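You operate a simulated robot arm through the tools that you are given. There is no shell and no other tool. Be economical: measure what you need, move in short steps, check, and stop when the job is done.

You run a simulated two-armed robot. Do the job below in one go: nothing can be reset, and whatever is moved stays where it is left.

TASK
Put the green pad in the orange bin. Then put the small pad on the reel bench away on the valve bench. Then lift the well lid open. Do these in the order given. Set down upright: small pad.

Only the result counts: the job must be done as asked and must still hold three seconds after the hand-in. Knocking over, shifting, dropping, spilling or breaking anything else fails it. A push-on lid holds only when it is set on centred and level and pressed home; a screw cap is set on level and turned clockwise until tight.

THE ROBOT
Two 7-joint arms with three-finger grippers on one trunk, on a base that drives. Base frame: it is fixed to the floor where the robot stands at the start and does not move with it; the origin is under the middle of the robot, x ahead of it, y to its left, z up. Readings come in m, rad, newtons and seconds.
The left shoulder is at the start at [0.098, 0.126, 1.042], the right one opposite. With the tool pointing down near the work surface each hand reaches from about 0.1 to 0.7 m from the robot's upright axis, wherever it stands, measured 20 degrees to its own side. Places, roughly: green pad (10x7x5 cm) [0.5, 0.2, 0.3]; orange bin [1.25, 0, 0.25]; small pad (6x5x7 cm) [1.4, 0.2, 0.9]; valve bench [-1.3, 4.7, 0.9]; well lid [5.6, 0.8, 0.9]. Payload 2.94 kg a hand.
The tool frame of a hand sits at the grasp point between the pads (the TCP): z along the fingers, y along the line on which they close. The tips reach 0.03 m beyond it. The gripper opens to 0.128 m. The gripper's body begins 0.093 m behind the TCP.
Orientation is that of the tool frame in the base frame, as a unit quaternion [x, y, z, w]. With the fingers straight down and closing along the base's y, the tool's x points along the base's -x, its y along +y and its z along -z.

THE INTERFACE
- The arms move only by the tool move_arm. It takes "left_series", "right_series" or both (then of equal length, played together; a hand with none holds still); each is a list that holds one entry, the list of rows, each a list of 7 numbers: the opening, from 0 (shut) to 1 (fully open), then the shift along the base's x, y, z in m, then the turn, a rotation vector about the base's x, y, z in rad. In form: [[[grip, x, y, z, wx, wy, wz], ...]]. A call has 1 to 12 rows; each row shifts and turns the commanded pose from where the row before left it. A row lasts 0.2 s, in which the tool goes at most 0.05 m and 0.15 rad; a call with a longer step from one row to the next is refused whole, and so is a gripper value outside its range. Where a pose cannot be reached the arm comes as near as it can. A force on the tool above 40 N (or 10 N above the force at the start of the call, whichever is more), or a blocked arm, ends the call early, and 0.2 s more pass. Each finger halts on what it meets, pressing with about 38 N; the grip force reading is that of the motor and also rises with nothing between the fingers. The clock runs only during rows and for 0.2 s after the last one: add rows that do not move to give the fingers time. The reply holds the time, the measured pose of the TCP, the force on the tool along the base axes, the opening and the grip force, in the units named above and with some noise, with the torque about the TCP (base axes, N m) and any sound that the robot's microphone picked up, and new pictures: "pictures" is both (left out), scene, wrist or none (wrist: the cameras of the hands that moved).
- Cameras (640 x 400 px; columns grow to the right, rows downward): "scene" is now at [0.2056, 0.029, 1.157]; the picture's right is [0.38, -0.93, 0.00], its down [-0.86, -0.35, -0.38] and it looks along [0.36, 0.14, -0.92] (base axes); focal length 286 px, centre (320, 200). "left" rides on the left gripper at [0.069, 0.015, -0.12] in its tool frame; the picture's right is [-0.21, 0.98, 0.00], its down [-0.82, -0.18, -0.54] and it looks along [-0.53, -0.12, 0.84] (tool axes); focal length 251 px, centre (320, 200). "right" rides on the right gripper at [0.069, -0.015, -0.12] in its tool frame; the picture's right is [0.21, 0.98, 0.00], its down [-0.82, 0.18, -0.54] and it looks along [-0.53, 0.12, 0.84] (tool axes); focal length 251 px, centre (320, 200). There is no depth. A picture from a camera that has moved, and an enlarged one, comes with that camera's place and axes in the base frame and with its lens. The place of the scene camera against the robot may be out by one fixed shift of up to 0.012 m in any direction.
- slide_trunk(by): slides the trunk up (or, below 0, down) by that many m; the arms and the scene camera ride with it, the base frame stays. It gives what a move gives, with no picture.
- base_move(legs): drives the robot by 1 to 6 legs, each [ahead, left, turn to the left] in m, m and rad, along the robot's own axes; the way and the turn of a leg run together, so that a leg with both is an arc; at most 1.5 m and 3.142 rad a leg. The arms and the cameras ride along, it lands a little off, and it stops where it bumps. It gives what a move gives, and a new picture of the scene camera.
- pan_tilt(pan, tilt): turns the head with the scene camera to pan (to the left, within 1.396 rad either way) and tilt (down, from -0.506 to 1.204), counted from straight ahead of the robot. It gives what a move gives, and a new picture of the scene camera.
- inspect(camera, box): a new picture of the part [left, top, right, bottom] of that camera's present view, enlarged. The clock stands still meanwhile.
- close_job(): hands the job in; it is judged then, once.

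Work in short steps. Places have to be worked out from the pictures, the camera data and where the tool is seen: move nearer, look again, correct. Check each grasp and each placing, and mend what went wrong. You have 165 turns and 260 pictures in all, those below and enlarged ones among them. Open the grippers and draw the arms clear of the work before you hand the job in, unless the task says otherwise; then end with one line.

The tools are called after "Call:" as name(argument=value, ...) on one line, values as JSON. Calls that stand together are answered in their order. move_arm: Moves the arms, as the interface text tells. Its arguments: {"type":"object","properties":{"left_series":{"type":"array"},"right_series":{"type":"array"},"pictures":{"type":"string","enum":["both","scene","wrist","none"]}},"required":[]} The other tools are called the same way: slide_trunk (by) slides the trunk up or down; base_move (legs) drives the base; pan_tilt (pan, tilt) turns the head that bears the scene camera; inspect (camera, box) takes an enlarged picture of a part of a camera's view; close_job () hands the job in.

At the start:

```text
t: 0.0
left_eef_pos: [0.2893, 0.294, 0.6101]
left_tool_rot: [0.0, 1.0, 0.0, 0.0]
left_wrist_force: [0.0, 0.3, -0.2]
left_wrist_torque: [0.03, -0.03, 0.02]
left_opening: 0.128
left_finger_force: 0.0
right_eef_pos: [0.338, -0.0028, 0.5251]
right_tool_rot: [0.001, 1.0, -0.001, 0.0]
right_wrist_force: [0.2, 0.2, -0.3]
right_wrist_torque: [0.02, 0.0, 0.01]
right_opening: 0.1281
right_finger_force: 0.1
trunk travel left (down, up): [-0.254, 0.293]
robot x, y, heading: [0.0019, -0.0022, -0.001]
head pan, tilt: [0.396, 1.201]
```

scene: 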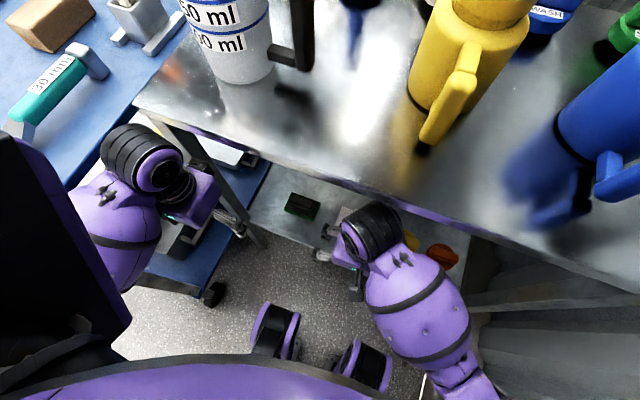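
right: 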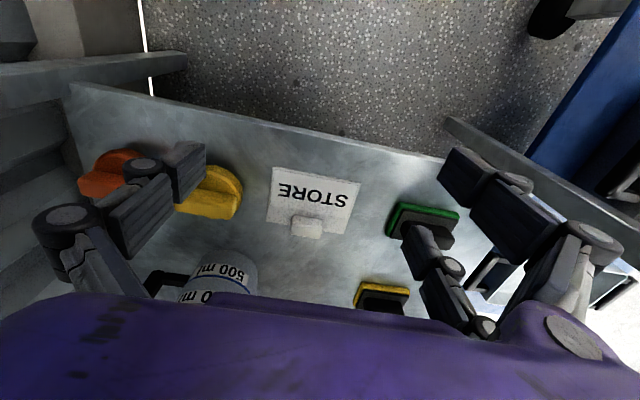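
left: 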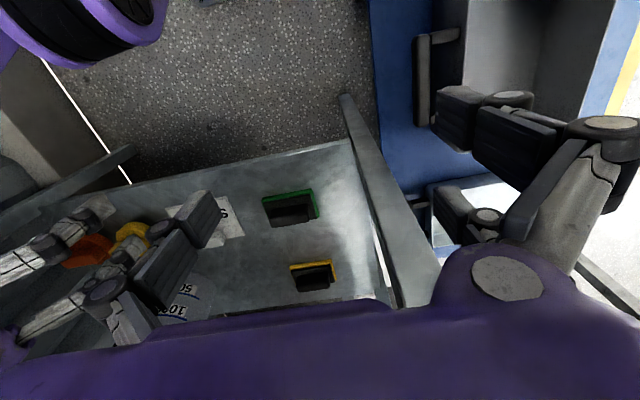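

The green pad is on a low shelf under the bench top. I look ahead with the head to learn the layout.

Call:
pan_tilt(pan=0.0, tilt=0.6)

Call:
inspect(camera="right", box=[60, 60, 540, 320])

Call:
inspect(camera="left", box=[0, 120, 440, 320])

```text
t: 1.0
left_eef_pos: [0.2907, 0.294, 0.611]
left_tool_rot: [0.0, 1.0, 0.001, 0.001]
left_wrist_force: [0.0, 0.0, 0.6]
left_wrist_torque: [0.01, 0.0, 0.0]
left_opening: 0.128
left_finger_force: 0.1
right_eef_pos: [0.3373, -0.0037, 0.5255]
right_tool_rot: [0.0, 1.0, 0.0, 0.0]
right_wrist_force: [0.7, -0.6, -0.1]
right_wrist_torque: [-0.02, 0.01, 0.03]
right_opening: 0.1279
right_finger_force: 0.1
trunk travel left (down, up): [-0.254, 0.293]
robot x, y, heading: [0.0023, -0.0008, -0.005]
head pan, tilt: [0.0, 0.6]
camera scene: at [0.2406, 0.0075, 1.2003], right [0.0, -1.0, 0.0], down [-0.57, 0.0, -0.82], along [0.82, 0.0, -0.57], focal length 286 px, centre (320, 200)
```

scene: 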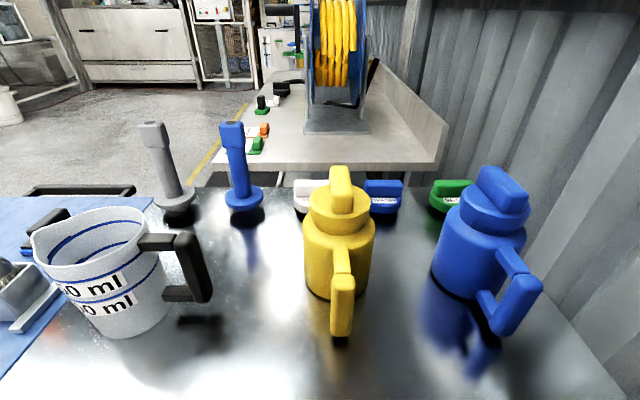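

```text
1.33 times, centred on (300, 190) of right
camera zoom: at [0.2688, -0.0175, 0.6448], right [-0.21, 0.98, 0.0], down [0.82, 0.18, 0.54], along [0.53, 0.12, -0.84], focal length 335 px, centre (347, 213)
```

zoom: 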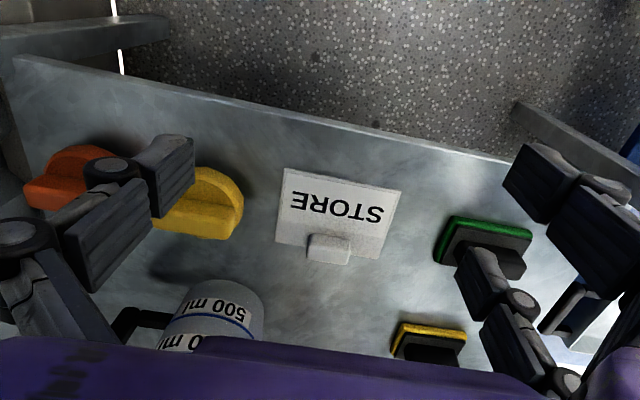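

```text
1.45 times, centred on (220, 220) of left
camera zoom: at [0.2217, 0.309, 0.7327], right [0.21, 0.98, 0.0], down [0.82, -0.18, 0.54], along [0.53, -0.12, -0.84], focal length 366 px, centre (466, 171)
```

zoom: 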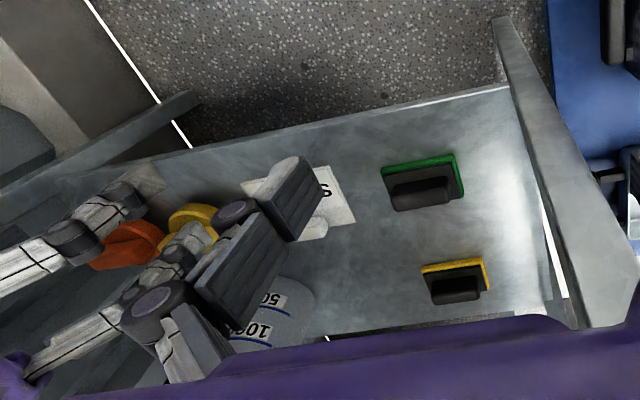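

I zoom into the reel bench and look to both sides to know the free driving space.

Call:
inspect(camera="scene", box=[220, 40, 420, 180])

Call:
pan_tilt(pan=1.0, tilt=0.4)

Call:
pan_tilt(pan=-1.0, tilt=0.5)

```text
2.86 times, centred on (320, 110) of scene
camera zoom: at [0.2406, 0.0075, 1.2003], right [0.0, -1.0, 0.0], down [-0.57, 0.0, -0.82], along [0.82, 0.0, -0.57], focal length 818 px, centre (320, 457)
```

zoom: 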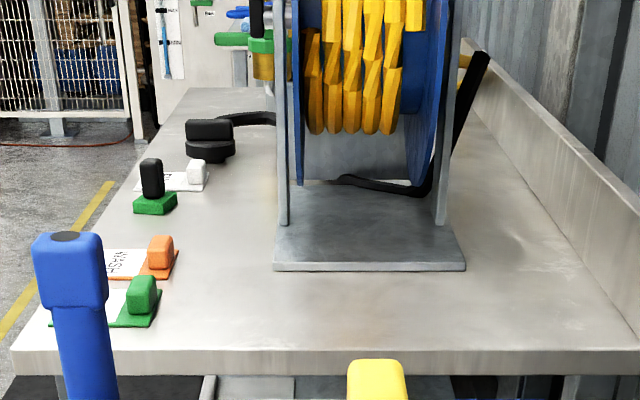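

```text
t: 2.3
left_eef_pos: [0.2903, 0.295, 0.6109]
left_tool_rot: [-0.001, 1.0, 0.0, 0.0]
left_wrist_force: [0.7, 0.0, -0.1]
left_wrist_torque: [-0.03, 0.0, 0.01]
left_opening: 0.1279
left_finger_force: 0.1
right_eef_pos: [0.3388, -0.0033, 0.5252]
right_tool_rot: [0.0, 1.0, 0.0, 0.0]
right_wrist_force: [-0.5, 0.6, 0.1]
right_wrist_torque: [-0.05, 0.01, 0.01]
right_opening: 0.1281
right_finger_force: 0.1
trunk travel left (down, up): [-0.254, 0.293]
robot x, y, heading: [0.0019, -0.0004, -0.001]
head pan, tilt: [1.0, 0.4]
camera scene: at [0.2023, 0.0853, 1.2186], right [0.84, -0.54, 0.0], down [-0.21, -0.33, -0.92], along [0.5, 0.77, -0.39], focal length 286 px, centre (320, 200)
```

scene: 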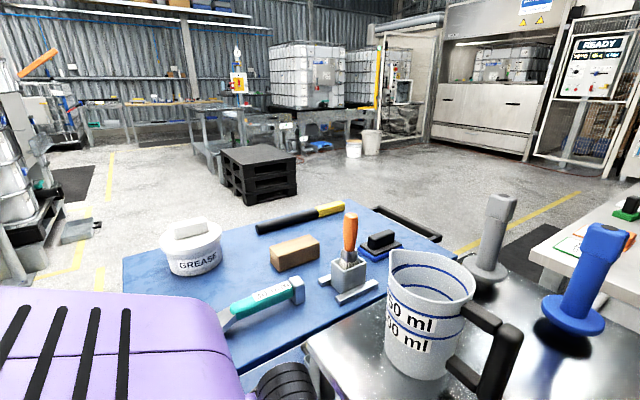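

```text
t: 4.2
left_eef_pos: [0.2904, 0.295, 0.6105]
left_tool_rot: [0.0, 1.0, 0.0, 0.0]
left_wrist_force: [-1.1, 0.6, -0.4]
left_wrist_torque: [0.02, 0.02, -0.03]
left_opening: 0.1281
left_finger_force: 0.1
right_eef_pos: [0.3379, -0.0031, 0.5257]
right_tool_rot: [0.0, 1.0, 0.0, 0.0]
right_wrist_force: [0.6, 0.4, 0.2]
right_wrist_torque: [-0.02, -0.05, -0.01]
right_opening: 0.128
right_finger_force: 0.2
trunk travel left (down, up): [-0.254, 0.293]
robot x, y, heading: [0.0023, 0.0, 0.001]
head pan, tilt: [-1.0, 0.499]
camera scene: at [0.2014, -0.0691, 1.2094], right [-0.84, -0.54, 0.0], down [-0.26, 0.4, -0.88], along [0.47, -0.74, -0.48], focal length 286 px, centre (320, 200)
```

scene: 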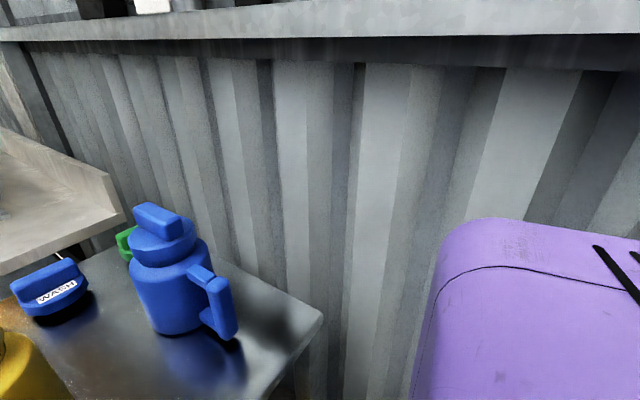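

The small pad is the green one with black knob on the reel bench. I now check the clearance round the left arm and the cart, and around the right arm.

Call:
pan_tilt(pan=0.9, tilt=1.15)

Call:
pan_tilt(pan=-0.3, tilt=1.2)

```text
t: 6.1
left_eef_pos: [0.2915, 0.2941, 0.6106]
left_tool_rot: [0.0, 1.0, 0.0, 0.0]
left_wrist_force: [-0.7, 0.0, 0.1]
left_wrist_torque: [-0.02, -0.02, 0.03]
left_opening: 0.1281
left_finger_force: 0.0
right_eef_pos: [0.3378, -0.0026, 0.5255]
right_tool_rot: [0.0, 1.0, 0.0, 0.0]
right_wrist_force: [-0.5, -0.7, 0.0]
right_wrist_torque: [-0.02, -0.03, -0.01]
right_opening: 0.1277
right_finger_force: 0.0
trunk travel left (down, up): [-0.254, 0.293]
robot x, y, heading: [-0.0049, 0.0014, -0.0]
head pan, tilt: [0.901, 1.15]
camera scene: at [0.2126, 0.0427, 1.1687], right [0.51, -0.86, 0.0], down [-0.72, -0.42, -0.54], along [0.47, 0.28, -0.84], focal length 286 px, centre (320, 200)
```

scene: 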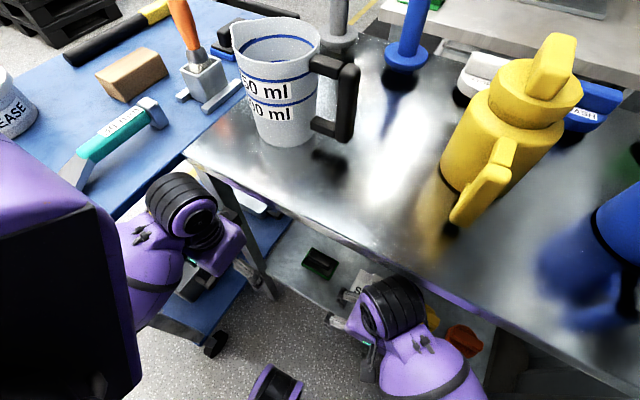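

```text
t: 7.5
left_eef_pos: [0.2905, 0.2938, 0.6101]
left_tool_rot: [0.0, 1.0, 0.001, 0.0]
left_wrist_force: [0.0, -0.3, -0.1]
left_wrist_torque: [-0.03, 0.01, -0.01]
left_opening: 0.1278
left_finger_force: 0.1
right_eef_pos: [0.3384, -0.002, 0.5256]
right_tool_rot: [0.001, 1.0, 0.0, 0.0]
right_wrist_force: [0.0, -0.6, -0.2]
right_wrist_torque: [0.03, 0.02, -0.02]
right_opening: 0.128
right_finger_force: 0.1
trunk travel left (down, up): [-0.254, 0.293]
robot x, y, heading: [-0.0016, -0.0011, 0.003]
head pan, tilt: [-0.3, 1.201]
camera scene: at [0.2056, -0.0091, 1.1557], right [-0.3, -0.96, 0.0], down [-0.89, 0.28, -0.36], along [0.35, -0.11, -0.93], focal length 286 px, centre (320, 200)
```

scene: 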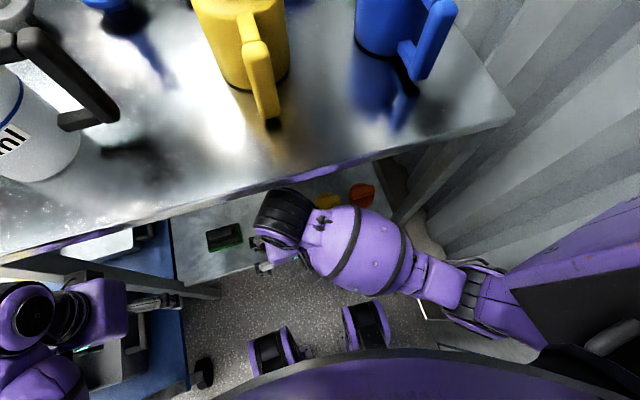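

The pad is at about (0.49, 0.20). I'll use the right hand, tilted forward so that the wrist stays outside the table edge; first the left hand draws back a bit and up.

Call:
move_arm(left_series=[[[1, -0.02, 0, 0.02, 0, 0, 0], [1, -0.02, 0, 0.02, 0, 0, 0], [1, -0.02, 0, 0.02, 0, 0, 0], [1, 0, 0, 0.02, 0, 0, 0], [1, 0, 0, 0.01, 0, 0, 0], [1, 0, 0, 0, 0, 0, 0]]], right_series=[[[1, 0, 0.0, -0.01, 0, -0.14, 0], [1, 0, 0.02, -0.01, 0, -0.14, 0], [1, 0, 0.02, -0.01, 0, -0.14, 0], [1, 0, 0.03, -0.02, 0, -0.14, 0], [1, 0, 0.03, -0.02, 0, -0.14, 0], [1, 0, 0.03, 0, 0, 0, 0]]])

```text
t: 8.9
left_eef_pos: [0.2821, 0.2896, 0.6203]
left_tool_rot: [0.0, 1.0, 0.001, -0.001]
left_wrist_force: [0.9, 0.3, -0.2]
left_wrist_torque: [-0.03, -0.04, 0.0]
left_opening: 0.128
left_finger_force: 0.1
left hand out of reach, approached as far as the arm can: row 1, 2, 3, 4, 5
right_eef_pos: [0.3358, 0.1265, 0.4579]
right_tool_rot: [0.0, 0.939, 0.003, 0.345]
right_wrist_force: [-0.2, -0.5, 0.5]
right_wrist_torque: [-0.02, 0.01, -0.01]
right_opening: 0.1282
right_finger_force: 0.1
trunk travel left (down, up): [-0.254, 0.293]
robot x, y, heading: [-0.0019, -0.0012, -0.001]
head pan, tilt: [-0.3, 1.201]
camera scene: at [0.2034, -0.0163, 1.156], right [-0.3, -0.96, -0.01], down [-0.89, 0.28, -0.36], along [0.35, -0.1, -0.93], focal length 286 px, centre (320, 200)
camera right: at [0.2055, 0.1108, 0.503], right [-0.16, 0.98, -0.13], down [0.28, 0.17, 0.94], along [0.95, 0.12, -0.3], focal length 251 px, centre (320, 200)
camera left: at [0.2134, 0.3037, 0.7415], right [0.21, 0.98, 0.0], down [0.82, -0.18, 0.54], along [0.53, -0.12, -0.84], focal length 251 px, centre (320, 200)
```

scene: 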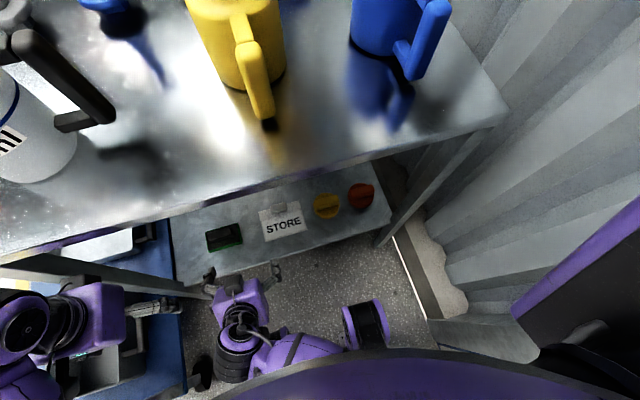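
right: 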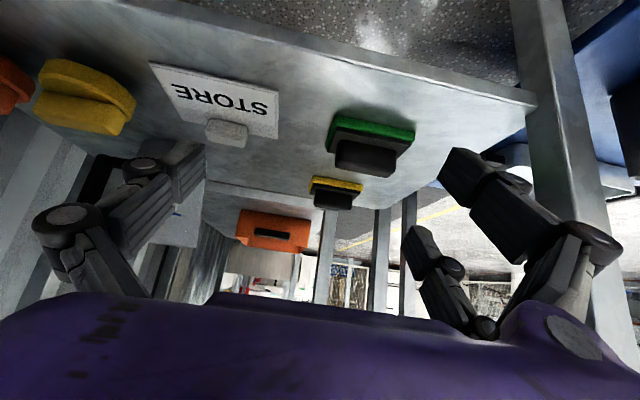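
left: 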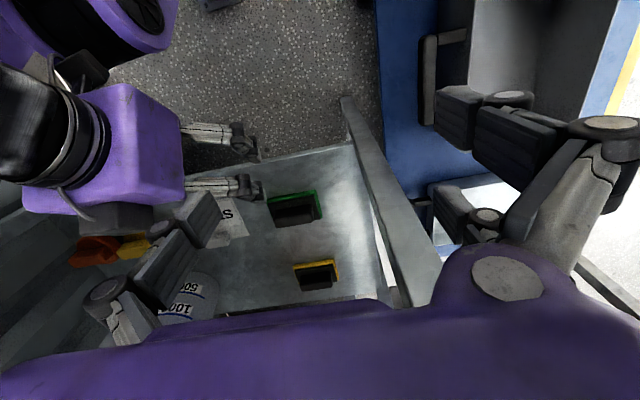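

Clear view now: the handle is about (0.50, 0.205), top at z≈0.325. I approach to just short of it.

Call:
move_arm(right_series=[[[1, 0.02, 0.02, -0.02, 0, 0, 0], [1, 0.02, 0.02, -0.02, 0, 0, 0], [1, 0.02, 0.02, -0.02, 0, 0, 0], [1, 0.02, 0.02, -0.01, 0, 0, 0], [1, 0.02, 0.0, -0.01, 0, 0, 0], [1, 0, 0, 0, 0, 0, 0]]])

```text
t: 10.3
left_eef_pos: [0.2818, 0.2886, 0.6203]
left_tool_rot: [0.0, 1.0, 0.002, -0.001]
left_wrist_force: [-0.2, -1.1, 0.2]
left_wrist_torque: [0.02, -0.01, -0.01]
left_opening: 0.128
left_finger_force: 0.1
right_eef_pos: [0.4374, 0.2049, 0.3774]
right_tool_rot: [0.002, 0.939, 0.003, 0.343]
right_wrist_force: [0.1, 0.4, 0.5]
right_wrist_torque: [0.01, 0.02, 0.01]
right_opening: 0.1279
right_finger_force: 0.1
trunk travel left (down, up): [-0.254, 0.293]
robot x, y, heading: [0.0009, -0.001, -0.003]
head pan, tilt: [-0.3, 1.201]
camera scene: at [0.2036, -0.0166, 1.156], right [-0.3, -0.96, -0.01], down [-0.89, 0.28, -0.36], along [0.35, -0.1, -0.93], focal length 286 px, centre (320, 200)
camera right: at [0.3063, 0.1899, 0.4242], right [-0.16, 0.98, -0.13], down [0.28, 0.17, 0.94], along [0.95, 0.12, -0.3], focal length 251 px, centre (320, 200)
```

scene: 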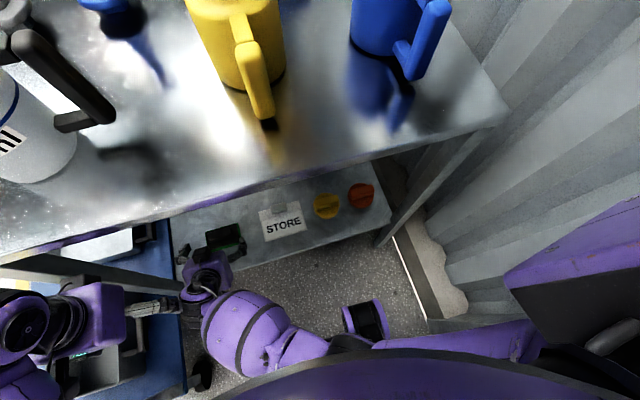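
right: 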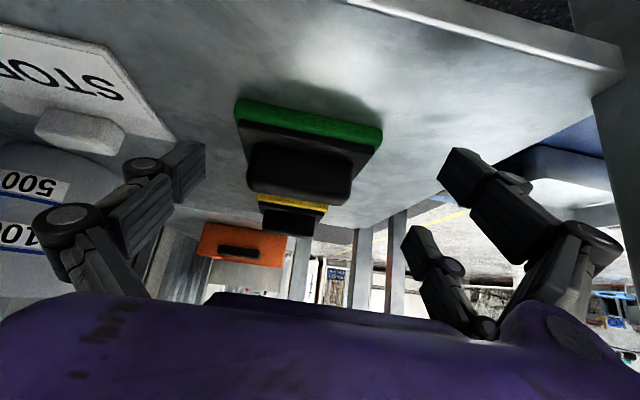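

Triangulating, the pad is higher than assumed: base edge x≈0.46, y centre≈0.195, handle z≈0.33–0.357. I move the fingers around the handle's ends and close.

Call:
move_arm(right_series=[[[1, 0.015, -0.009, 0, 0, 0, 0], [1, 0.02, 0, 0, 0, 0, 0], [1, 0.02, 0, -0.008, 0, 0, 0], [1, 0, 0, -0.009, 0, 0, 0], [1, 0, 0, 0, 0, 0, 0]]], pictures="wrist")

```text
t: 11.5
left_eef_pos: [0.2819, 0.2889, 0.6194]
left_tool_rot: [0.0, 1.0, 0.0, -0.001]
left_wrist_force: [0.3, -0.5, -0.8]
left_wrist_torque: [-0.01, 0.01, -0.01]
left_opening: 0.1282
left_finger_force: 0.1
right_eef_pos: [0.4929, 0.1953, 0.3612]
right_tool_rot: [0.001, 0.939, 0.003, 0.343]
right_wrist_force: [0.8, 0.4, 0.6]
right_wrist_torque: [0.01, 0.01, 0.0]
right_opening: 0.128
right_finger_force: 0.0
trunk travel left (down, up): [-0.254, 0.293]
robot x, y, heading: [0.0006, 0.0024, -0.004]
head pan, tilt: [-0.3, 1.201]
camera right: at [0.3626, 0.1806, 0.4073], right [-0.16, 0.98, -0.13], down [0.28, 0.17, 0.94], along [0.95, 0.12, -0.3], focal length 251 px, centre (320, 200)
```

right: 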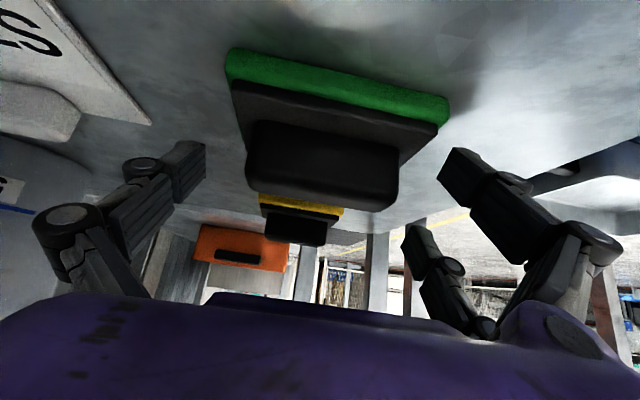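

The handle lies midway between the fingertips. I close slowly with no motion.

Call:
move_arm(right_series=[[[0.6, 0, 0, 0, 0, 0, 0], [0.3, 0, 0, 0, 0, 0, 0], [0.3, 0, 0, 0, 0, 0, 0], [0.3, 0, 0, 0, 0, 0, 0]]], pictures="wrist")

```text
t: 12.5
left_eef_pos: [0.282, 0.2885, 0.6194]
left_tool_rot: [0.0, 1.0, 0.002, 0.0]
left_wrist_force: [0.1, -0.4, 1.2]
left_wrist_torque: [-0.01, 0.0, -0.02]
left_opening: 0.128
left_finger_force: 0.1
right_eef_pos: [0.4922, 0.1967, 0.3627]
right_tool_rot: [0.002, 0.939, 0.005, 0.344]
right_wrist_force: [-4.4, 5.0, 14.5]
right_wrist_torque: [0.9, 0.44, 0.12]
right_opening: 0.0858
right_finger_force: 38.5
trunk travel left (down, up): [-0.254, 0.293]
robot x, y, heading: [-0.0008, -0.0001, 0.003]
head pan, tilt: [-0.3, 1.201]
camera right: at [0.363, 0.1824, 0.4087], right [-0.16, 0.98, -0.13], down [0.28, 0.17, 0.95], along [0.95, 0.12, -0.3], focal length 251 px, centre (320, 200)
```

right: 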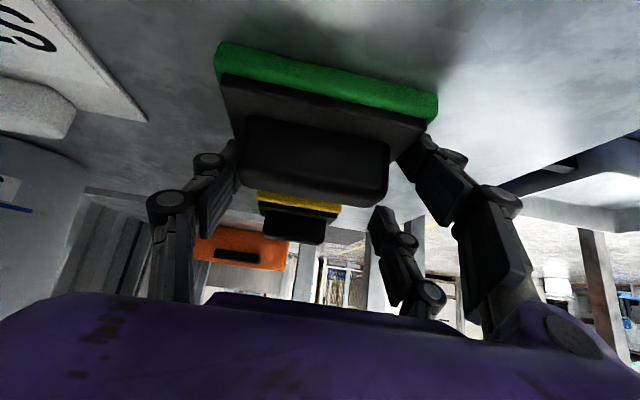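

The fingers hold the handle (0.086). I lift straight up a little and check.

Call:
move_arm(right_series=[[[0.3, 0, 0, 0.015, 0, 0, 0], [0.3, 0, 0, 0.015, 0, 0, 0], [0.3, 0, 0, 0.015, 0, 0, 0], [0.3, 0, 0, 0, 0, 0, 0]]], pictures="wrist")

```text
t: 13.5
left_eef_pos: [0.2815, 0.2891, 0.62]
left_tool_rot: [0.0, 1.0, 0.002, -0.001]
left_wrist_force: [0.3, 0.5, 0.2]
left_wrist_torque: [0.01, -0.01, 0.02]
left_opening: 0.128
left_finger_force: 0.0
right_eef_pos: [0.4926, 0.1959, 0.4048]
right_tool_rot: [0.001, 0.939, 0.003, 0.344]
right_wrist_force: [-1.2, -0.7, -0.7]
right_wrist_torque: [0.01, -0.01, -0.05]
right_opening: 0.0858
right_finger_force: 38.3
trunk travel left (down, up): [-0.254, 0.293]
robot x, y, heading: [0.0014, -0.0026, 0.0]
head pan, tilt: [-0.3, 1.201]
camera right: at [0.362, 0.1812, 0.4513], right [-0.16, 0.98, -0.13], down [0.28, 0.17, 0.94], along [0.95, 0.12, -0.3], focal length 251 px, centre (320, 200)
```

right: 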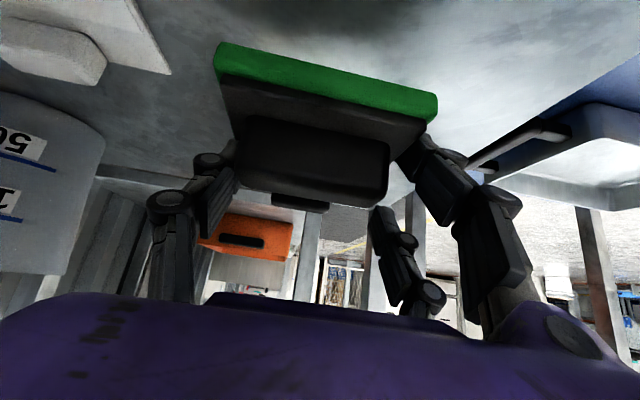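

The pad is held. I draw it back out from under the table and away from the left hand.

Call:
move_arm(right_series=[[[0.3, -0.04, -0.01, 0.0, 0, 0, 0], [0.3, -0.04, -0.02, 0.01, 0, 0, 0], [0.3, -0.04, -0.03, 0.01, 0, 0, 0], [0.3, -0.04, -0.03, 0.01, 0, 0, 0], [0.3, -0.03, -0.03, 0.01, 0, 0, 0], [0.3, 0, -0.03, 0.0, 0, 0, 0], [0.3, 0, 0, 0, 0, 0, 0]]], pictures="none")

Call:
pan_tilt(pan=1.39, tilt=0.7)

```text
refused: row 3 steps farther than a row can; nothing moved
```

```text
t: 15.2
left_eef_pos: [0.2822, 0.2895, 0.6189]
left_tool_rot: [0.001, 1.0, 0.002, -0.001]
left_wrist_force: [-0.3, 0.2, 0.8]
left_wrist_torque: [0.02, 0.0, 0.0]
left_opening: 0.128
left_finger_force: 0.1
right_eef_pos: [0.4928, 0.197, 0.4051]
right_tool_rot: [0.002, 0.939, 0.002, 0.344]
right_wrist_force: [0.3, -0.7, -0.6]
right_wrist_torque: [-0.01, -0.01, 0.0]
right_opening: 0.0857
right_finger_force: 37.7
trunk travel left (down, up): [-0.254, 0.293]
robot x, y, heading: [0.0015, -0.0023, 0.001]
head pan, tilt: [1.389, 0.7]
camera scene: at [0.1896, 0.0767, 1.196], right [0.9, -0.44, 0.0], down [-0.27, -0.54, -0.8], along [0.35, 0.71, -0.61], focal length 286 px, centre (320, 200)
```

scene: 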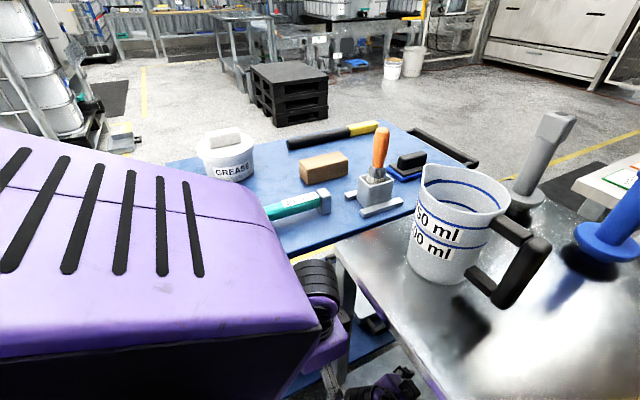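

Steps were slightly too long; I repeat with shorter ones.

Call:
move_arm(right_series=[[[0.3, -0.03, -0.01, 0.0, 0, 0, 0], [0.3, -0.03, -0.02, 0.01, 0, 0, 0], [0.3, -0.03, -0.02, 0.01, 0, 0, 0], [0.3, -0.03, -0.02, 0.01, 0, 0, 0], [0.3, -0.03, -0.02, 0.01, 0, 0, 0], [0.3, -0.02, -0.03, 0.0, 0, 0, 0], [0.3, 0, -0.03, 0.0, 0, 0, 0], [0.3, 0, 0, 0, 0, 0, 0]]], pictures="scene")

```text
t: 16.3
left_eef_pos: [0.2834, 0.2875, 0.621]
left_tool_rot: [0.002, 1.0, 0.0, 0.0]
left_wrist_force: [-0.4, 0.0, 0.6]
left_wrist_torque: [-0.05, 0.03, 0.0]
left_opening: 0.1279
left_finger_force: 0.1
right_eef_pos: [0.4635, 0.1526, 0.5076]
right_tool_rot: [-0.017, 0.9, 0.025, 0.434]
right_wrist_force: [-0.3, 0.1, -1.4]
right_wrist_torque: [0.02, -0.01, 0.01]
right_opening: 0.0858
right_finger_force: 37.7
trunk travel left (down, up): [-0.254, 0.293]
robot x, y, heading: [0.0001, -0.0024, 0.002]
head pan, tilt: [1.389, 0.7]
stopped in row 5 (right hand): the arm was blocked; the commanded pose is now the measured one
camera scene: at [0.1663, 0.0842, 1.1926], right [0.98, -0.18, 0.0], down [-0.12, -0.63, -0.77], along [0.14, 0.76, -0.64], focal length 286 px, centre (320, 200)
```

scene: 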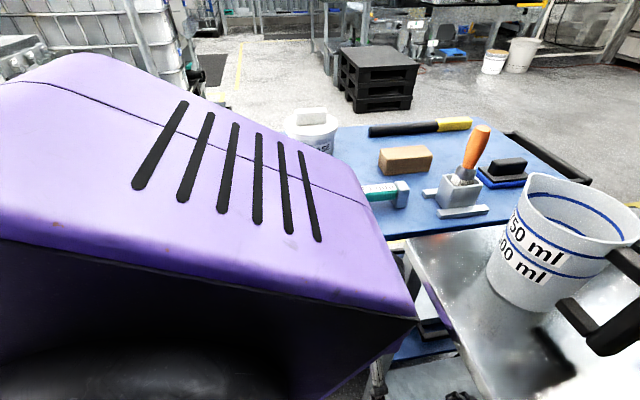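

The right arm was blocked and deflected upward; I look at it before continuing.

Call:
pan_tilt(pan=-0.1, tilt=1.2)

Call:
inspect(camera="left", box=[0, 0, 640, 400])

Call:
inspect(camera="right", box=[0, 0, 640, 400])

```text
t: 17.9
left_eef_pos: [0.2833, 0.289, 0.6183]
left_tool_rot: [0.002, 1.0, 0.001, -0.002]
left_wrist_force: [0.2, 0.1, 0.2]
left_wrist_torque: [-0.01, 0.01, -0.01]
left_opening: 0.128
left_finger_force: 0.2
right_eef_pos: [0.4642, 0.1521, 0.5068]
right_tool_rot: [-0.016, 0.901, 0.025, 0.434]
right_wrist_force: [-0.3, -0.3, -0.8]
right_wrist_torque: [0.03, 0.02, 0.03]
right_opening: 0.0856
right_finger_force: 37.6
trunk travel left (down, up): [-0.254, 0.293]
robot x, y, heading: [0.0026, 0.001, 0.002]
head pan, tilt: [-0.099, 1.201]
camera scene: at [0.2002, 0.0601, 1.1788], right [0.78, -0.63, 0.0], down [-0.48, -0.59, -0.65], along [0.41, 0.51, -0.76], focal length 286 px, centre (320, 200)
```

scene: 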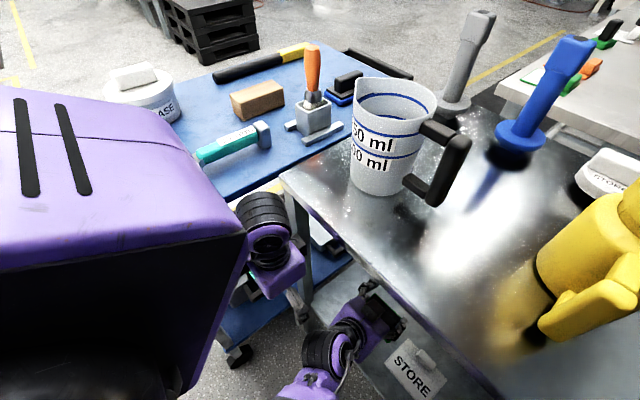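

```text
1.00 times, centred on (320, 200) of left (not enlarged: the box is as wide or as high as the picture)
camera zoom: at [0.2143, 0.3035, 0.7411], right [0.22, 0.98, 0.0], down [0.82, -0.18, 0.54], along [0.53, -0.12, -0.84], focal length 251 px, centre (320, 200)
```

zoom: 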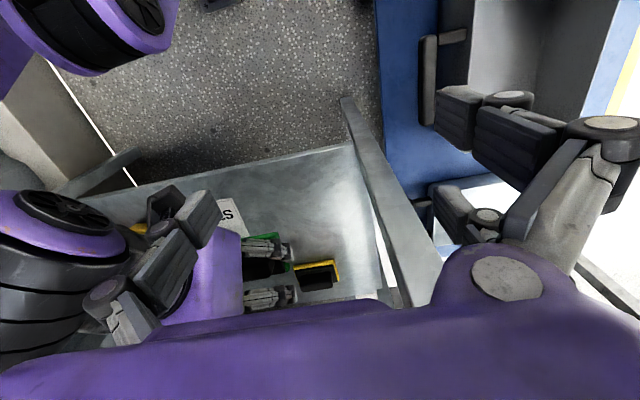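

```text
1.00 times, centred on (320, 200) of right (not enlarged: the box is as wide or as high as the picture)
camera zoom: at [0.3278, 0.1296, 0.5263], right [-0.18, 0.97, -0.14], down [0.08, 0.15, 0.98], along [0.98, 0.17, -0.11], focal length 251 px, centre (320, 200)
```

zoom: 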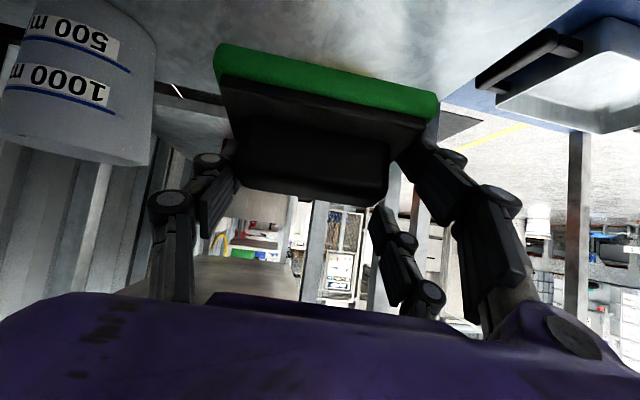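

The right wrist came against the left fingers. I move the right hand away to the right and down first, restoring the tilt.

Call:
move_arm(right_series=[[[0.3, 0, -0.03, -0.01, 0, 0.03, 0], [0.3, 0, -0.03, -0.02, 0, 0.04, 0], [0.3, 0, -0.03, -0.02, 0, 0.05, 0], [0.3, 0, -0.03, -0.02, 0, 0.05, 0], [0.3, 0, 0, 0, 0, 0, 0]]])

```text
t: 19.1
left_eef_pos: [0.2827, 0.29, 0.6186]
left_tool_rot: [0.001, 1.0, 0.001, -0.002]
left_wrist_force: [0.1, -0.3, 0.2]
left_wrist_torque: [0.0, -0.04, 0.01]
left_opening: 0.128
left_finger_force: 0.0
right_eef_pos: [0.4622, 0.0362, 0.4359]
right_tool_rot: [-0.015, 0.934, 0.028, 0.355]
right_wrist_force: [0.0, 0.1, -1.8]
right_wrist_torque: [0.05, -0.02, 0.0]
right_opening: 0.0861
right_finger_force: 38.5
trunk travel left (down, up): [-0.254, 0.293]
robot x, y, heading: [0.0008, -0.0019, -0.0]
head pan, tilt: [-0.099, 1.201]
camera scene: at [0.1998, 0.0599, 1.178], right [0.78, -0.63, 0.0], down [-0.48, -0.59, -0.65], along [0.4, 0.5, -0.76], focal length 286 px, centre (320, 200)
camera right: at [0.3316, 0.013, 0.4793], right [-0.21, 0.97, -0.1], down [0.25, 0.15, 0.96], along [0.95, 0.17, -0.27], focal length 251 px, centre (320, 200)
```

scene: 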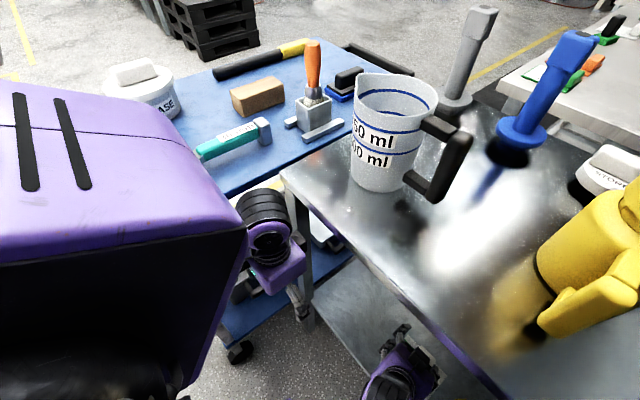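
right: 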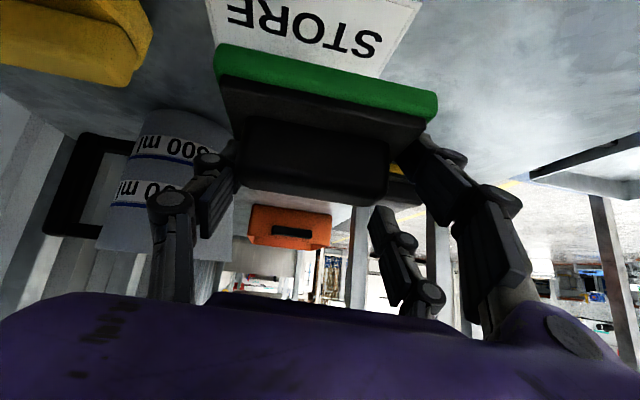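

Now the hand is clear of the left arm; I draw it back toward the body.

Call:
move_arm(right_series=[[[0.3, -0.03, -0.01, 0.0, 0, 0, 0], [0.3, -0.03, -0.01, 0.0, 0, 0, 0], [0.3, -0.03, -0.01, 0.0, 0, 0, 0], [0.3, -0.03, -0.01, 0.0, 0, 0, 0], [0.3, -0.02, 0, 0, 0, 0, 0], [0.3, 0, 0, 0, 0, 0, 0]]], pictures="wrist")

Call:
pan_tilt(pan=-0.2, tilt=1.2)

```text
t: 19.9
left_eef_pos: [0.2825, 0.2878, 0.6193]
left_tool_rot: [0.001, 1.0, -0.001, 0.0]
left_wrist_force: [0.0, 0.6, 0.6]
left_wrist_torque: [-0.04, -0.03, 0.01]
left_opening: 0.1278
left_finger_force: 0.1
right_eef_pos: [0.4817, 0.0345, 0.4969]
right_tool_rot: [-0.041, 0.896, 0.04, 0.44]
right_wrist_force: [-0.8, -0.5, -0.7]
right_wrist_torque: [0.0, 0.01, 0.04]
right_opening: 0.0855
right_finger_force: 38.1
trunk travel left (down, up): [-0.254, 0.293]
robot x, y, heading: [0.0028, -0.0006, -0.001]
head pan, tilt: [-0.099, 1.201]
stopped in row 3 (right hand): the arm was blocked; the commanded pose is now the measured one
camera right: at [0.3478, 0.0034, 0.5153], right [-0.24, 0.96, -0.14], down [0.06, 0.15, 0.99], along [0.97, 0.23, -0.09], focal length 251 px, centre (320, 200)
```

right: 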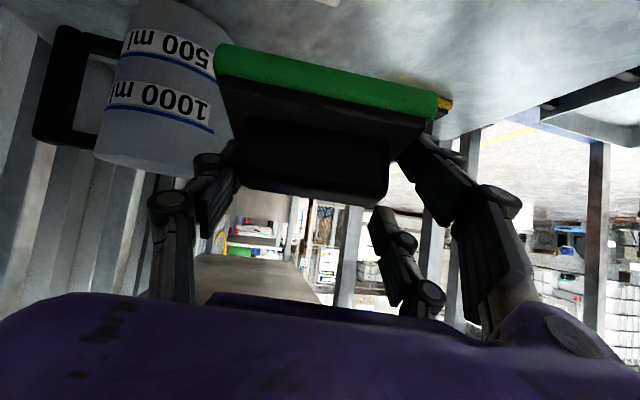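

```text
t: 20.6
left_eef_pos: [0.2831, 0.2884, 0.6182]
left_tool_rot: [0.002, 1.0, 0.0, 0.0]
left_wrist_force: [0.3, 0.5, 0.6]
left_wrist_torque: [-0.01, 0.03, 0.01]
left_opening: 0.1282
left_finger_force: 0.0
right_eef_pos: [0.4829, 0.0345, 0.4985]
right_tool_rot: [-0.042, 0.896, 0.042, 0.44]
right_wrist_force: [-0.4, 0.0, -0.8]
right_wrist_torque: [0.0, 0.02, -0.01]
right_opening: 0.0856
right_finger_force: 37.5
trunk travel left (down, up): [-0.254, 0.293]
robot x, y, heading: [0.0014, 0.0015, 0.0]
head pan, tilt: [-0.201, 1.201]
camera scene: at [0.199, 0.0601, 1.1771], right [0.78, -0.63, 0.0], down [-0.48, -0.6, -0.64], along [0.4, 0.5, -0.77], focal length 286 px, centre (320, 200)
```

scene: 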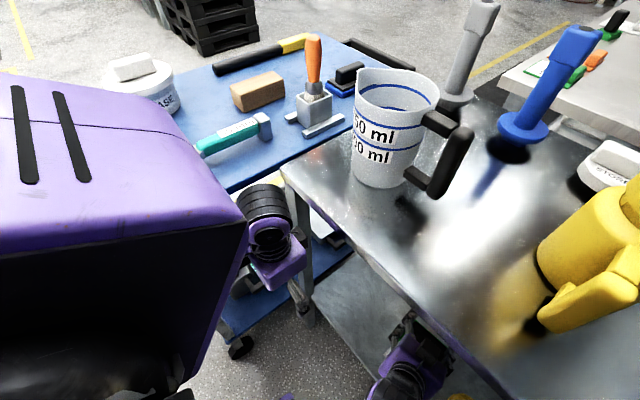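

The head seems stuck and the right arm blocks as it retracts; I look through the left hand's camera to see why.

Call:
inspect(camera="left", box=[0, 0, 640, 400])

Call:
pan_tilt(pan=0.9, tilt=0.3)

```text
1.00 times, centred on (320, 200) of left (not enlarged: the box is as wide or as high as the picture)
camera zoom: at [0.2144, 0.3033, 0.741], right [0.22, 0.98, 0.0], down [0.82, -0.18, 0.54], along [0.53, -0.12, -0.84], focal length 251 px, centre (320, 200)
```

zoom: 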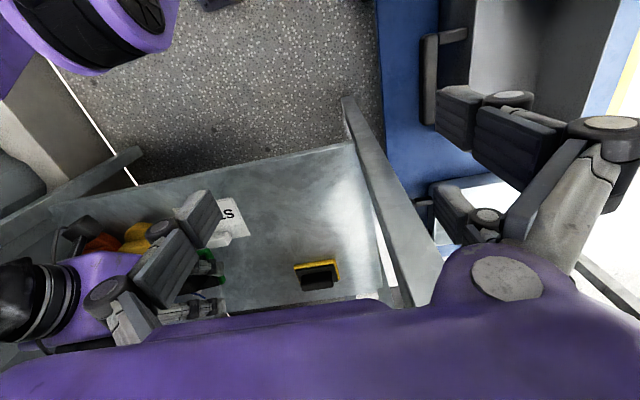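

```text
t: 21.9
left_eef_pos: [0.283, 0.2881, 0.6189]
left_tool_rot: [0.0, 1.0, 0.0, -0.002]
left_wrist_force: [-0.1, 0.3, 0.3]
left_wrist_torque: [-0.01, 0.02, -0.01]
left_opening: 0.1279
left_finger_force: 0.0
right_eef_pos: [0.4821, 0.0331, 0.4968]
right_tool_rot: [-0.042, 0.896, 0.041, 0.439]
right_wrist_force: [-0.1, 0.1, -1.0]
right_wrist_torque: [-0.03, 0.0, -0.01]
right_opening: 0.0854
right_finger_force: 37.8
trunk travel left (down, up): [-0.254, 0.293]
robot x, y, heading: [-0.001, -0.0009, 0.004]
head pan, tilt: [0.901, 0.3]
camera scene: at [0.2097, 0.0733, 1.2282], right [0.78, -0.62, 0.0], down [-0.18, -0.23, -0.96], along [0.59, 0.75, -0.29], focal length 286 px, centre (320, 200)
```

scene: 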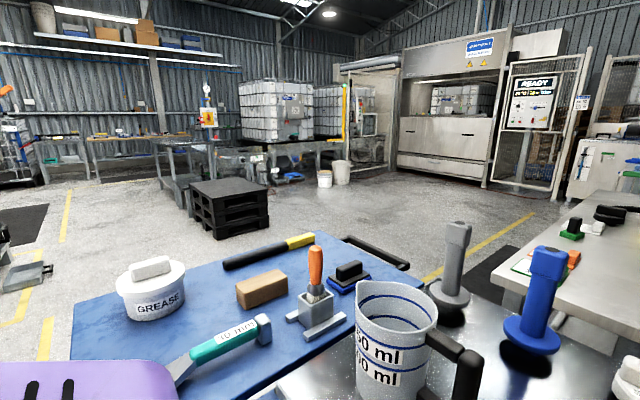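

Tilt works. I test the pan with the head raised.

Call:
pan_tilt(pan=-0.6, tilt=0.3)

```text
t: 23.5
left_eef_pos: [0.2826, 0.2889, 0.6185]
left_tool_rot: [0.001, 1.0, 0.0, -0.001]
left_wrist_force: [0.2, 0.0, -0.5]
left_wrist_torque: [0.0, -0.01, -0.02]
left_opening: 0.1281
left_finger_force: 0.1
right_eef_pos: [0.4827, 0.0348, 0.4962]
right_tool_rot: [-0.042, 0.896, 0.041, 0.44]
right_wrist_force: [0.2, -0.1, -1.0]
right_wrist_torque: [-0.01, -0.01, -0.01]
right_opening: 0.0856
right_finger_force: 37.3
trunk travel left (down, up): [-0.254, 0.293]
robot x, y, heading: [0.0004, 0.0003, 0.0]
head pan, tilt: [-0.6, 0.3]
camera scene: at [0.2288, -0.0525, 1.2276], right [-0.56, -0.83, -0.01], down [-0.24, 0.17, -0.95], along [0.79, -0.54, -0.3], focal length 286 px, centre (320, 200)
```

scene: 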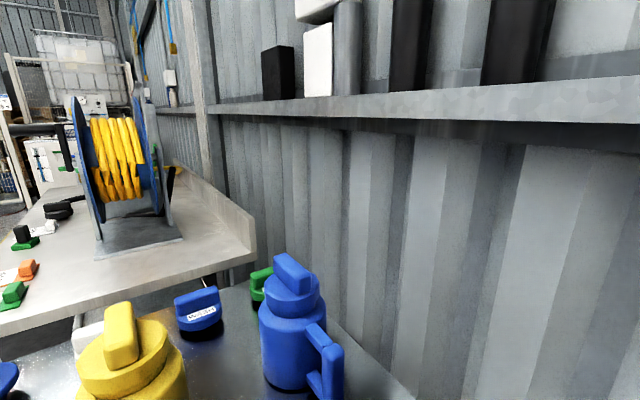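

The head had only hooked on the left shoulder. Now I look down at the right arm.

Call:
pan_tilt(pan=-0.4, tilt=1.2)

```text
t: 24.7
left_eef_pos: [0.2825, 0.2879, 0.6179]
left_tool_rot: [0.001, 1.0, -0.001, -0.002]
left_wrist_force: [-0.1, -0.4, -0.1]
left_wrist_torque: [-0.02, -0.02, -0.02]
left_opening: 0.1279
left_finger_force: 0.0
right_eef_pos: [0.4813, 0.0347, 0.4972]
right_tool_rot: [-0.043, 0.896, 0.042, 0.44]
right_wrist_force: [-0.9, -0.5, -1.5]
right_wrist_torque: [-0.01, 0.0, 0.0]
right_opening: 0.0856
right_finger_force: 38.4
trunk travel left (down, up): [-0.254, 0.293]
robot x, y, heading: [0.0044, -0.0006, -0.001]
head pan, tilt: [-0.4, 1.201]
camera scene: at [0.2033, -0.0211, 1.1557], right [-0.39, -0.92, -0.01], down [-0.86, 0.36, -0.36], along [0.33, -0.14, -0.93], focal length 286 px, centre (320, 200)
```

scene: 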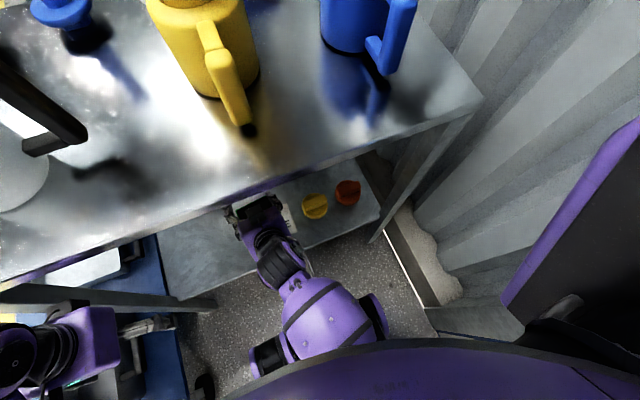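

The elbow is now against the body, so instead of retracting the arm I drive the base straight back, which pulls hand and pad out from under the table.

Call:
base_move(legs=[[-0.25, 0, 0]])

```text
t: 26.5
left_eef_pos: [0.0285, 0.293, 0.6173]
left_tool_rot: [-0.001, 1.0, -0.002, -0.001]
left_wrist_force: [-0.6, -0.4, -0.4]
left_wrist_torque: [0.03, -0.03, -0.01]
left_opening: 0.1282
left_finger_force: 0.0
right_eef_pos: [0.2294, 0.0391, 0.4967]
right_tool_rot: [-0.046, 0.896, 0.04, 0.44]
right_wrist_force: [0.3, 0.1, -1.3]
right_wrist_torque: [0.01, -0.04, -0.01]
right_opening: 0.0854
right_finger_force: 37.8
trunk travel left (down, up): [-0.254, 0.293]
robot x, y, heading: [-0.2513, 0.0002, 0.005]
head pan, tilt: [-0.4, 1.201]
camera scene: at [-0.0491, -0.0143, 1.1558], right [-0.38, -0.92, 0.0], down [-0.86, 0.36, -0.36], along [0.33, -0.14, -0.93], focal length 286 px, centre (320, 200)
```

scene: 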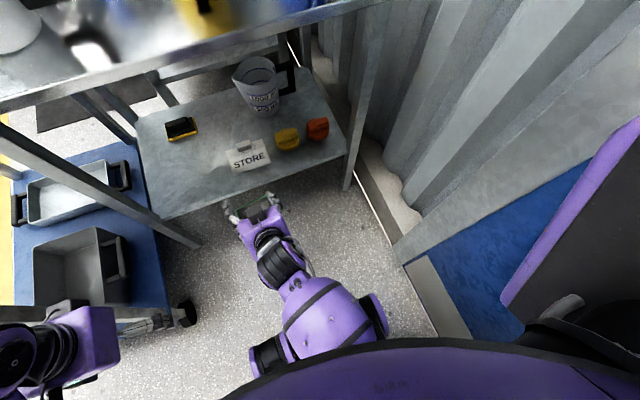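

Clear of the table. I look to both sides at floor level before driving further.

Call:
pan_tilt(pan=1.2, tilt=0.5)

Call:
pan_tilt(pan=-1.3, tilt=0.5)

```text
t: 28.2
left_eef_pos: [0.0296, 0.2935, 0.6175]
left_tool_rot: [-0.002, 1.0, -0.002, -0.001]
left_wrist_force: [0.4, -0.3, -0.3]
left_wrist_torque: [0.0, -0.01, 0.04]
left_opening: 0.1282
left_finger_force: 0.1
right_eef_pos: [0.2305, 0.0382, 0.4966]
right_tool_rot: [-0.046, 0.896, 0.04, 0.439]
right_wrist_force: [0.3, 0.2, -0.5]
right_wrist_torque: [0.03, 0.02, -0.01]
right_opening: 0.0857
right_finger_force: 37.6
trunk travel left (down, up): [-0.254, 0.293]
robot x, y, heading: [-0.2502, -0.0021, 0.009]
head pan, tilt: [1.201, 0.499]
camera scene: at [-0.0676, 0.0922, 1.2094], right [0.93, -0.36, 0.0], down [-0.17, -0.45, -0.88], along [0.31, 0.82, -0.48], focal length 286 px, centre (320, 200)
```

scene: 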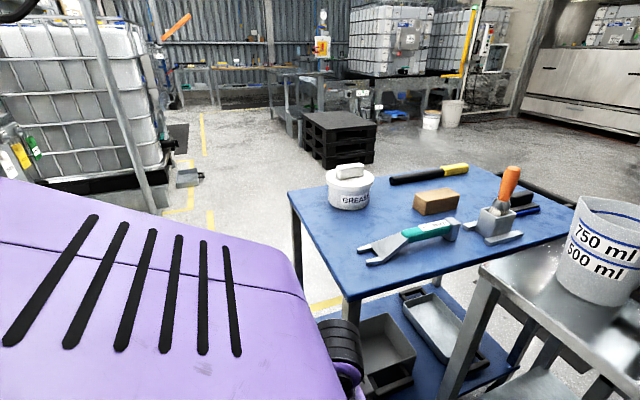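

```text
t: 30.5
left_eef_pos: [0.0285, 0.2926, 0.6166]
left_tool_rot: [-0.002, 1.0, -0.003, -0.001]
left_wrist_force: [0.0, 0.0, 0.1]
left_wrist_torque: [-0.01, 0.0, 0.02]
left_opening: 0.1279
left_finger_force: 0.1
right_eef_pos: [0.2302, 0.0386, 0.4961]
right_tool_rot: [-0.046, 0.896, 0.04, 0.439]
right_wrist_force: [-0.2, -0.2, -1.0]
right_wrist_torque: [0.01, -0.01, -0.01]
right_opening: 0.0855
right_finger_force: 38.1
trunk travel left (down, up): [-0.254, 0.293]
robot x, y, heading: [-0.2533, -0.0061, 0.0]
head pan, tilt: [-1.3, 0.499]
camera scene: at [-0.0753, -0.0803, 1.2094], right [-0.96, -0.27, 0.0], down [-0.13, 0.46, -0.88], along [0.24, -0.84, -0.48], focal length 286 px, centre (320, 200)
```

scene: 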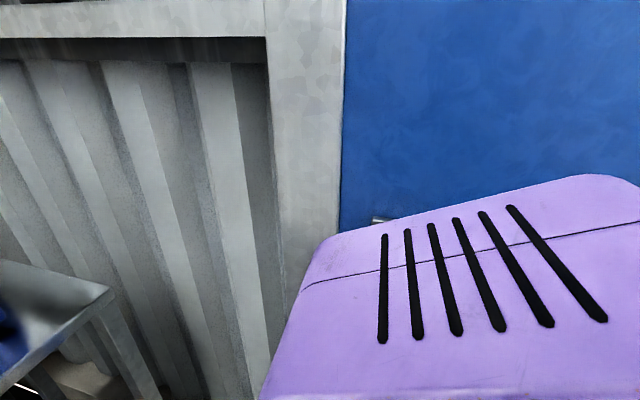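

The near cart edge is at x≈0.1, y 0.43–0.88, and there's free floor beyond y≈0.9. I back up and strafe left round the cart.

Call:
base_move(legs=[[-0.4, 0, 0]])

Call:
pan_tilt(pan=1.39, tilt=0.3)

```text
t: 33.0
left_eef_pos: [-0.3869, 0.2908, 0.6164]
left_tool_rot: [-0.003, 1.0, -0.003, -0.002]
left_wrist_force: [-0.5, 0.8, 0.4]
left_wrist_torque: [-0.03, -0.02, -0.01]
left_opening: 0.1278
left_finger_force: 0.1
right_eef_pos: [-0.1853, 0.0375, 0.497]
right_tool_rot: [-0.046, 0.896, 0.039, 0.44]
right_wrist_force: [-0.5, 0.0, -1.1]
right_wrist_torque: [-0.01, 0.0, -0.01]
right_opening: 0.0851
right_finger_force: 37.7
trunk travel left (down, up): [-0.254, 0.293]
robot x, y, heading: [-0.6695, -0.0022, 0.007]
head pan, tilt: [-1.3, 0.499]
camera scene: at [-0.4913, -0.0824, 1.2095], right [-0.96, -0.27, 0.0], down [-0.13, 0.46, -0.88], along [0.24, -0.84, -0.48], focal length 286 px, centre (320, 200)
```

scene: 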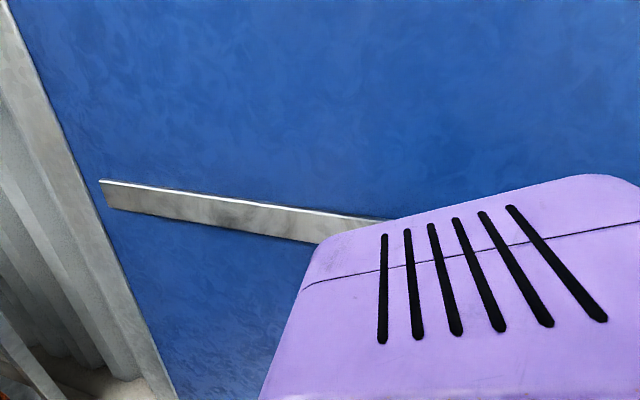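

```text
t: 35.4
left_eef_pos: [-0.3865, 0.2913, 0.6177]
left_tool_rot: [-0.003, 1.0, -0.003, -0.001]
left_wrist_force: [0.5, 0.9, 0.1]
left_wrist_torque: [0.0, -0.02, -0.01]
left_opening: 0.128
left_finger_force: 0.1
right_eef_pos: [-0.1855, 0.0372, 0.4966]
right_tool_rot: [-0.047, 0.896, 0.04, 0.439]
right_wrist_force: [0.5, 0.0, -1.2]
right_wrist_torque: [-0.01, -0.01, -0.01]
right_opening: 0.0855
right_finger_force: 37.7
trunk travel left (down, up): [-0.254, 0.293]
robot x, y, heading: [-0.6669, -0.0043, 0.004]
head pan, tilt: [1.389, 0.3]
camera scene: at [-0.4996, 0.097, 1.2278], right [0.98, -0.17, 0.0], down [-0.05, -0.29, -0.96], along [0.17, 0.94, -0.3], focal length 286 px, centre (320, 200)
```

scene: 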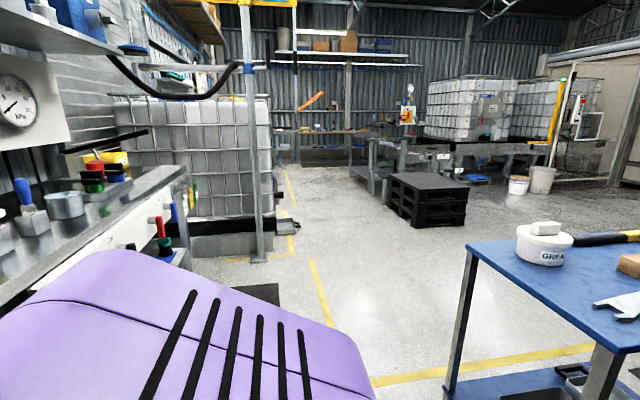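

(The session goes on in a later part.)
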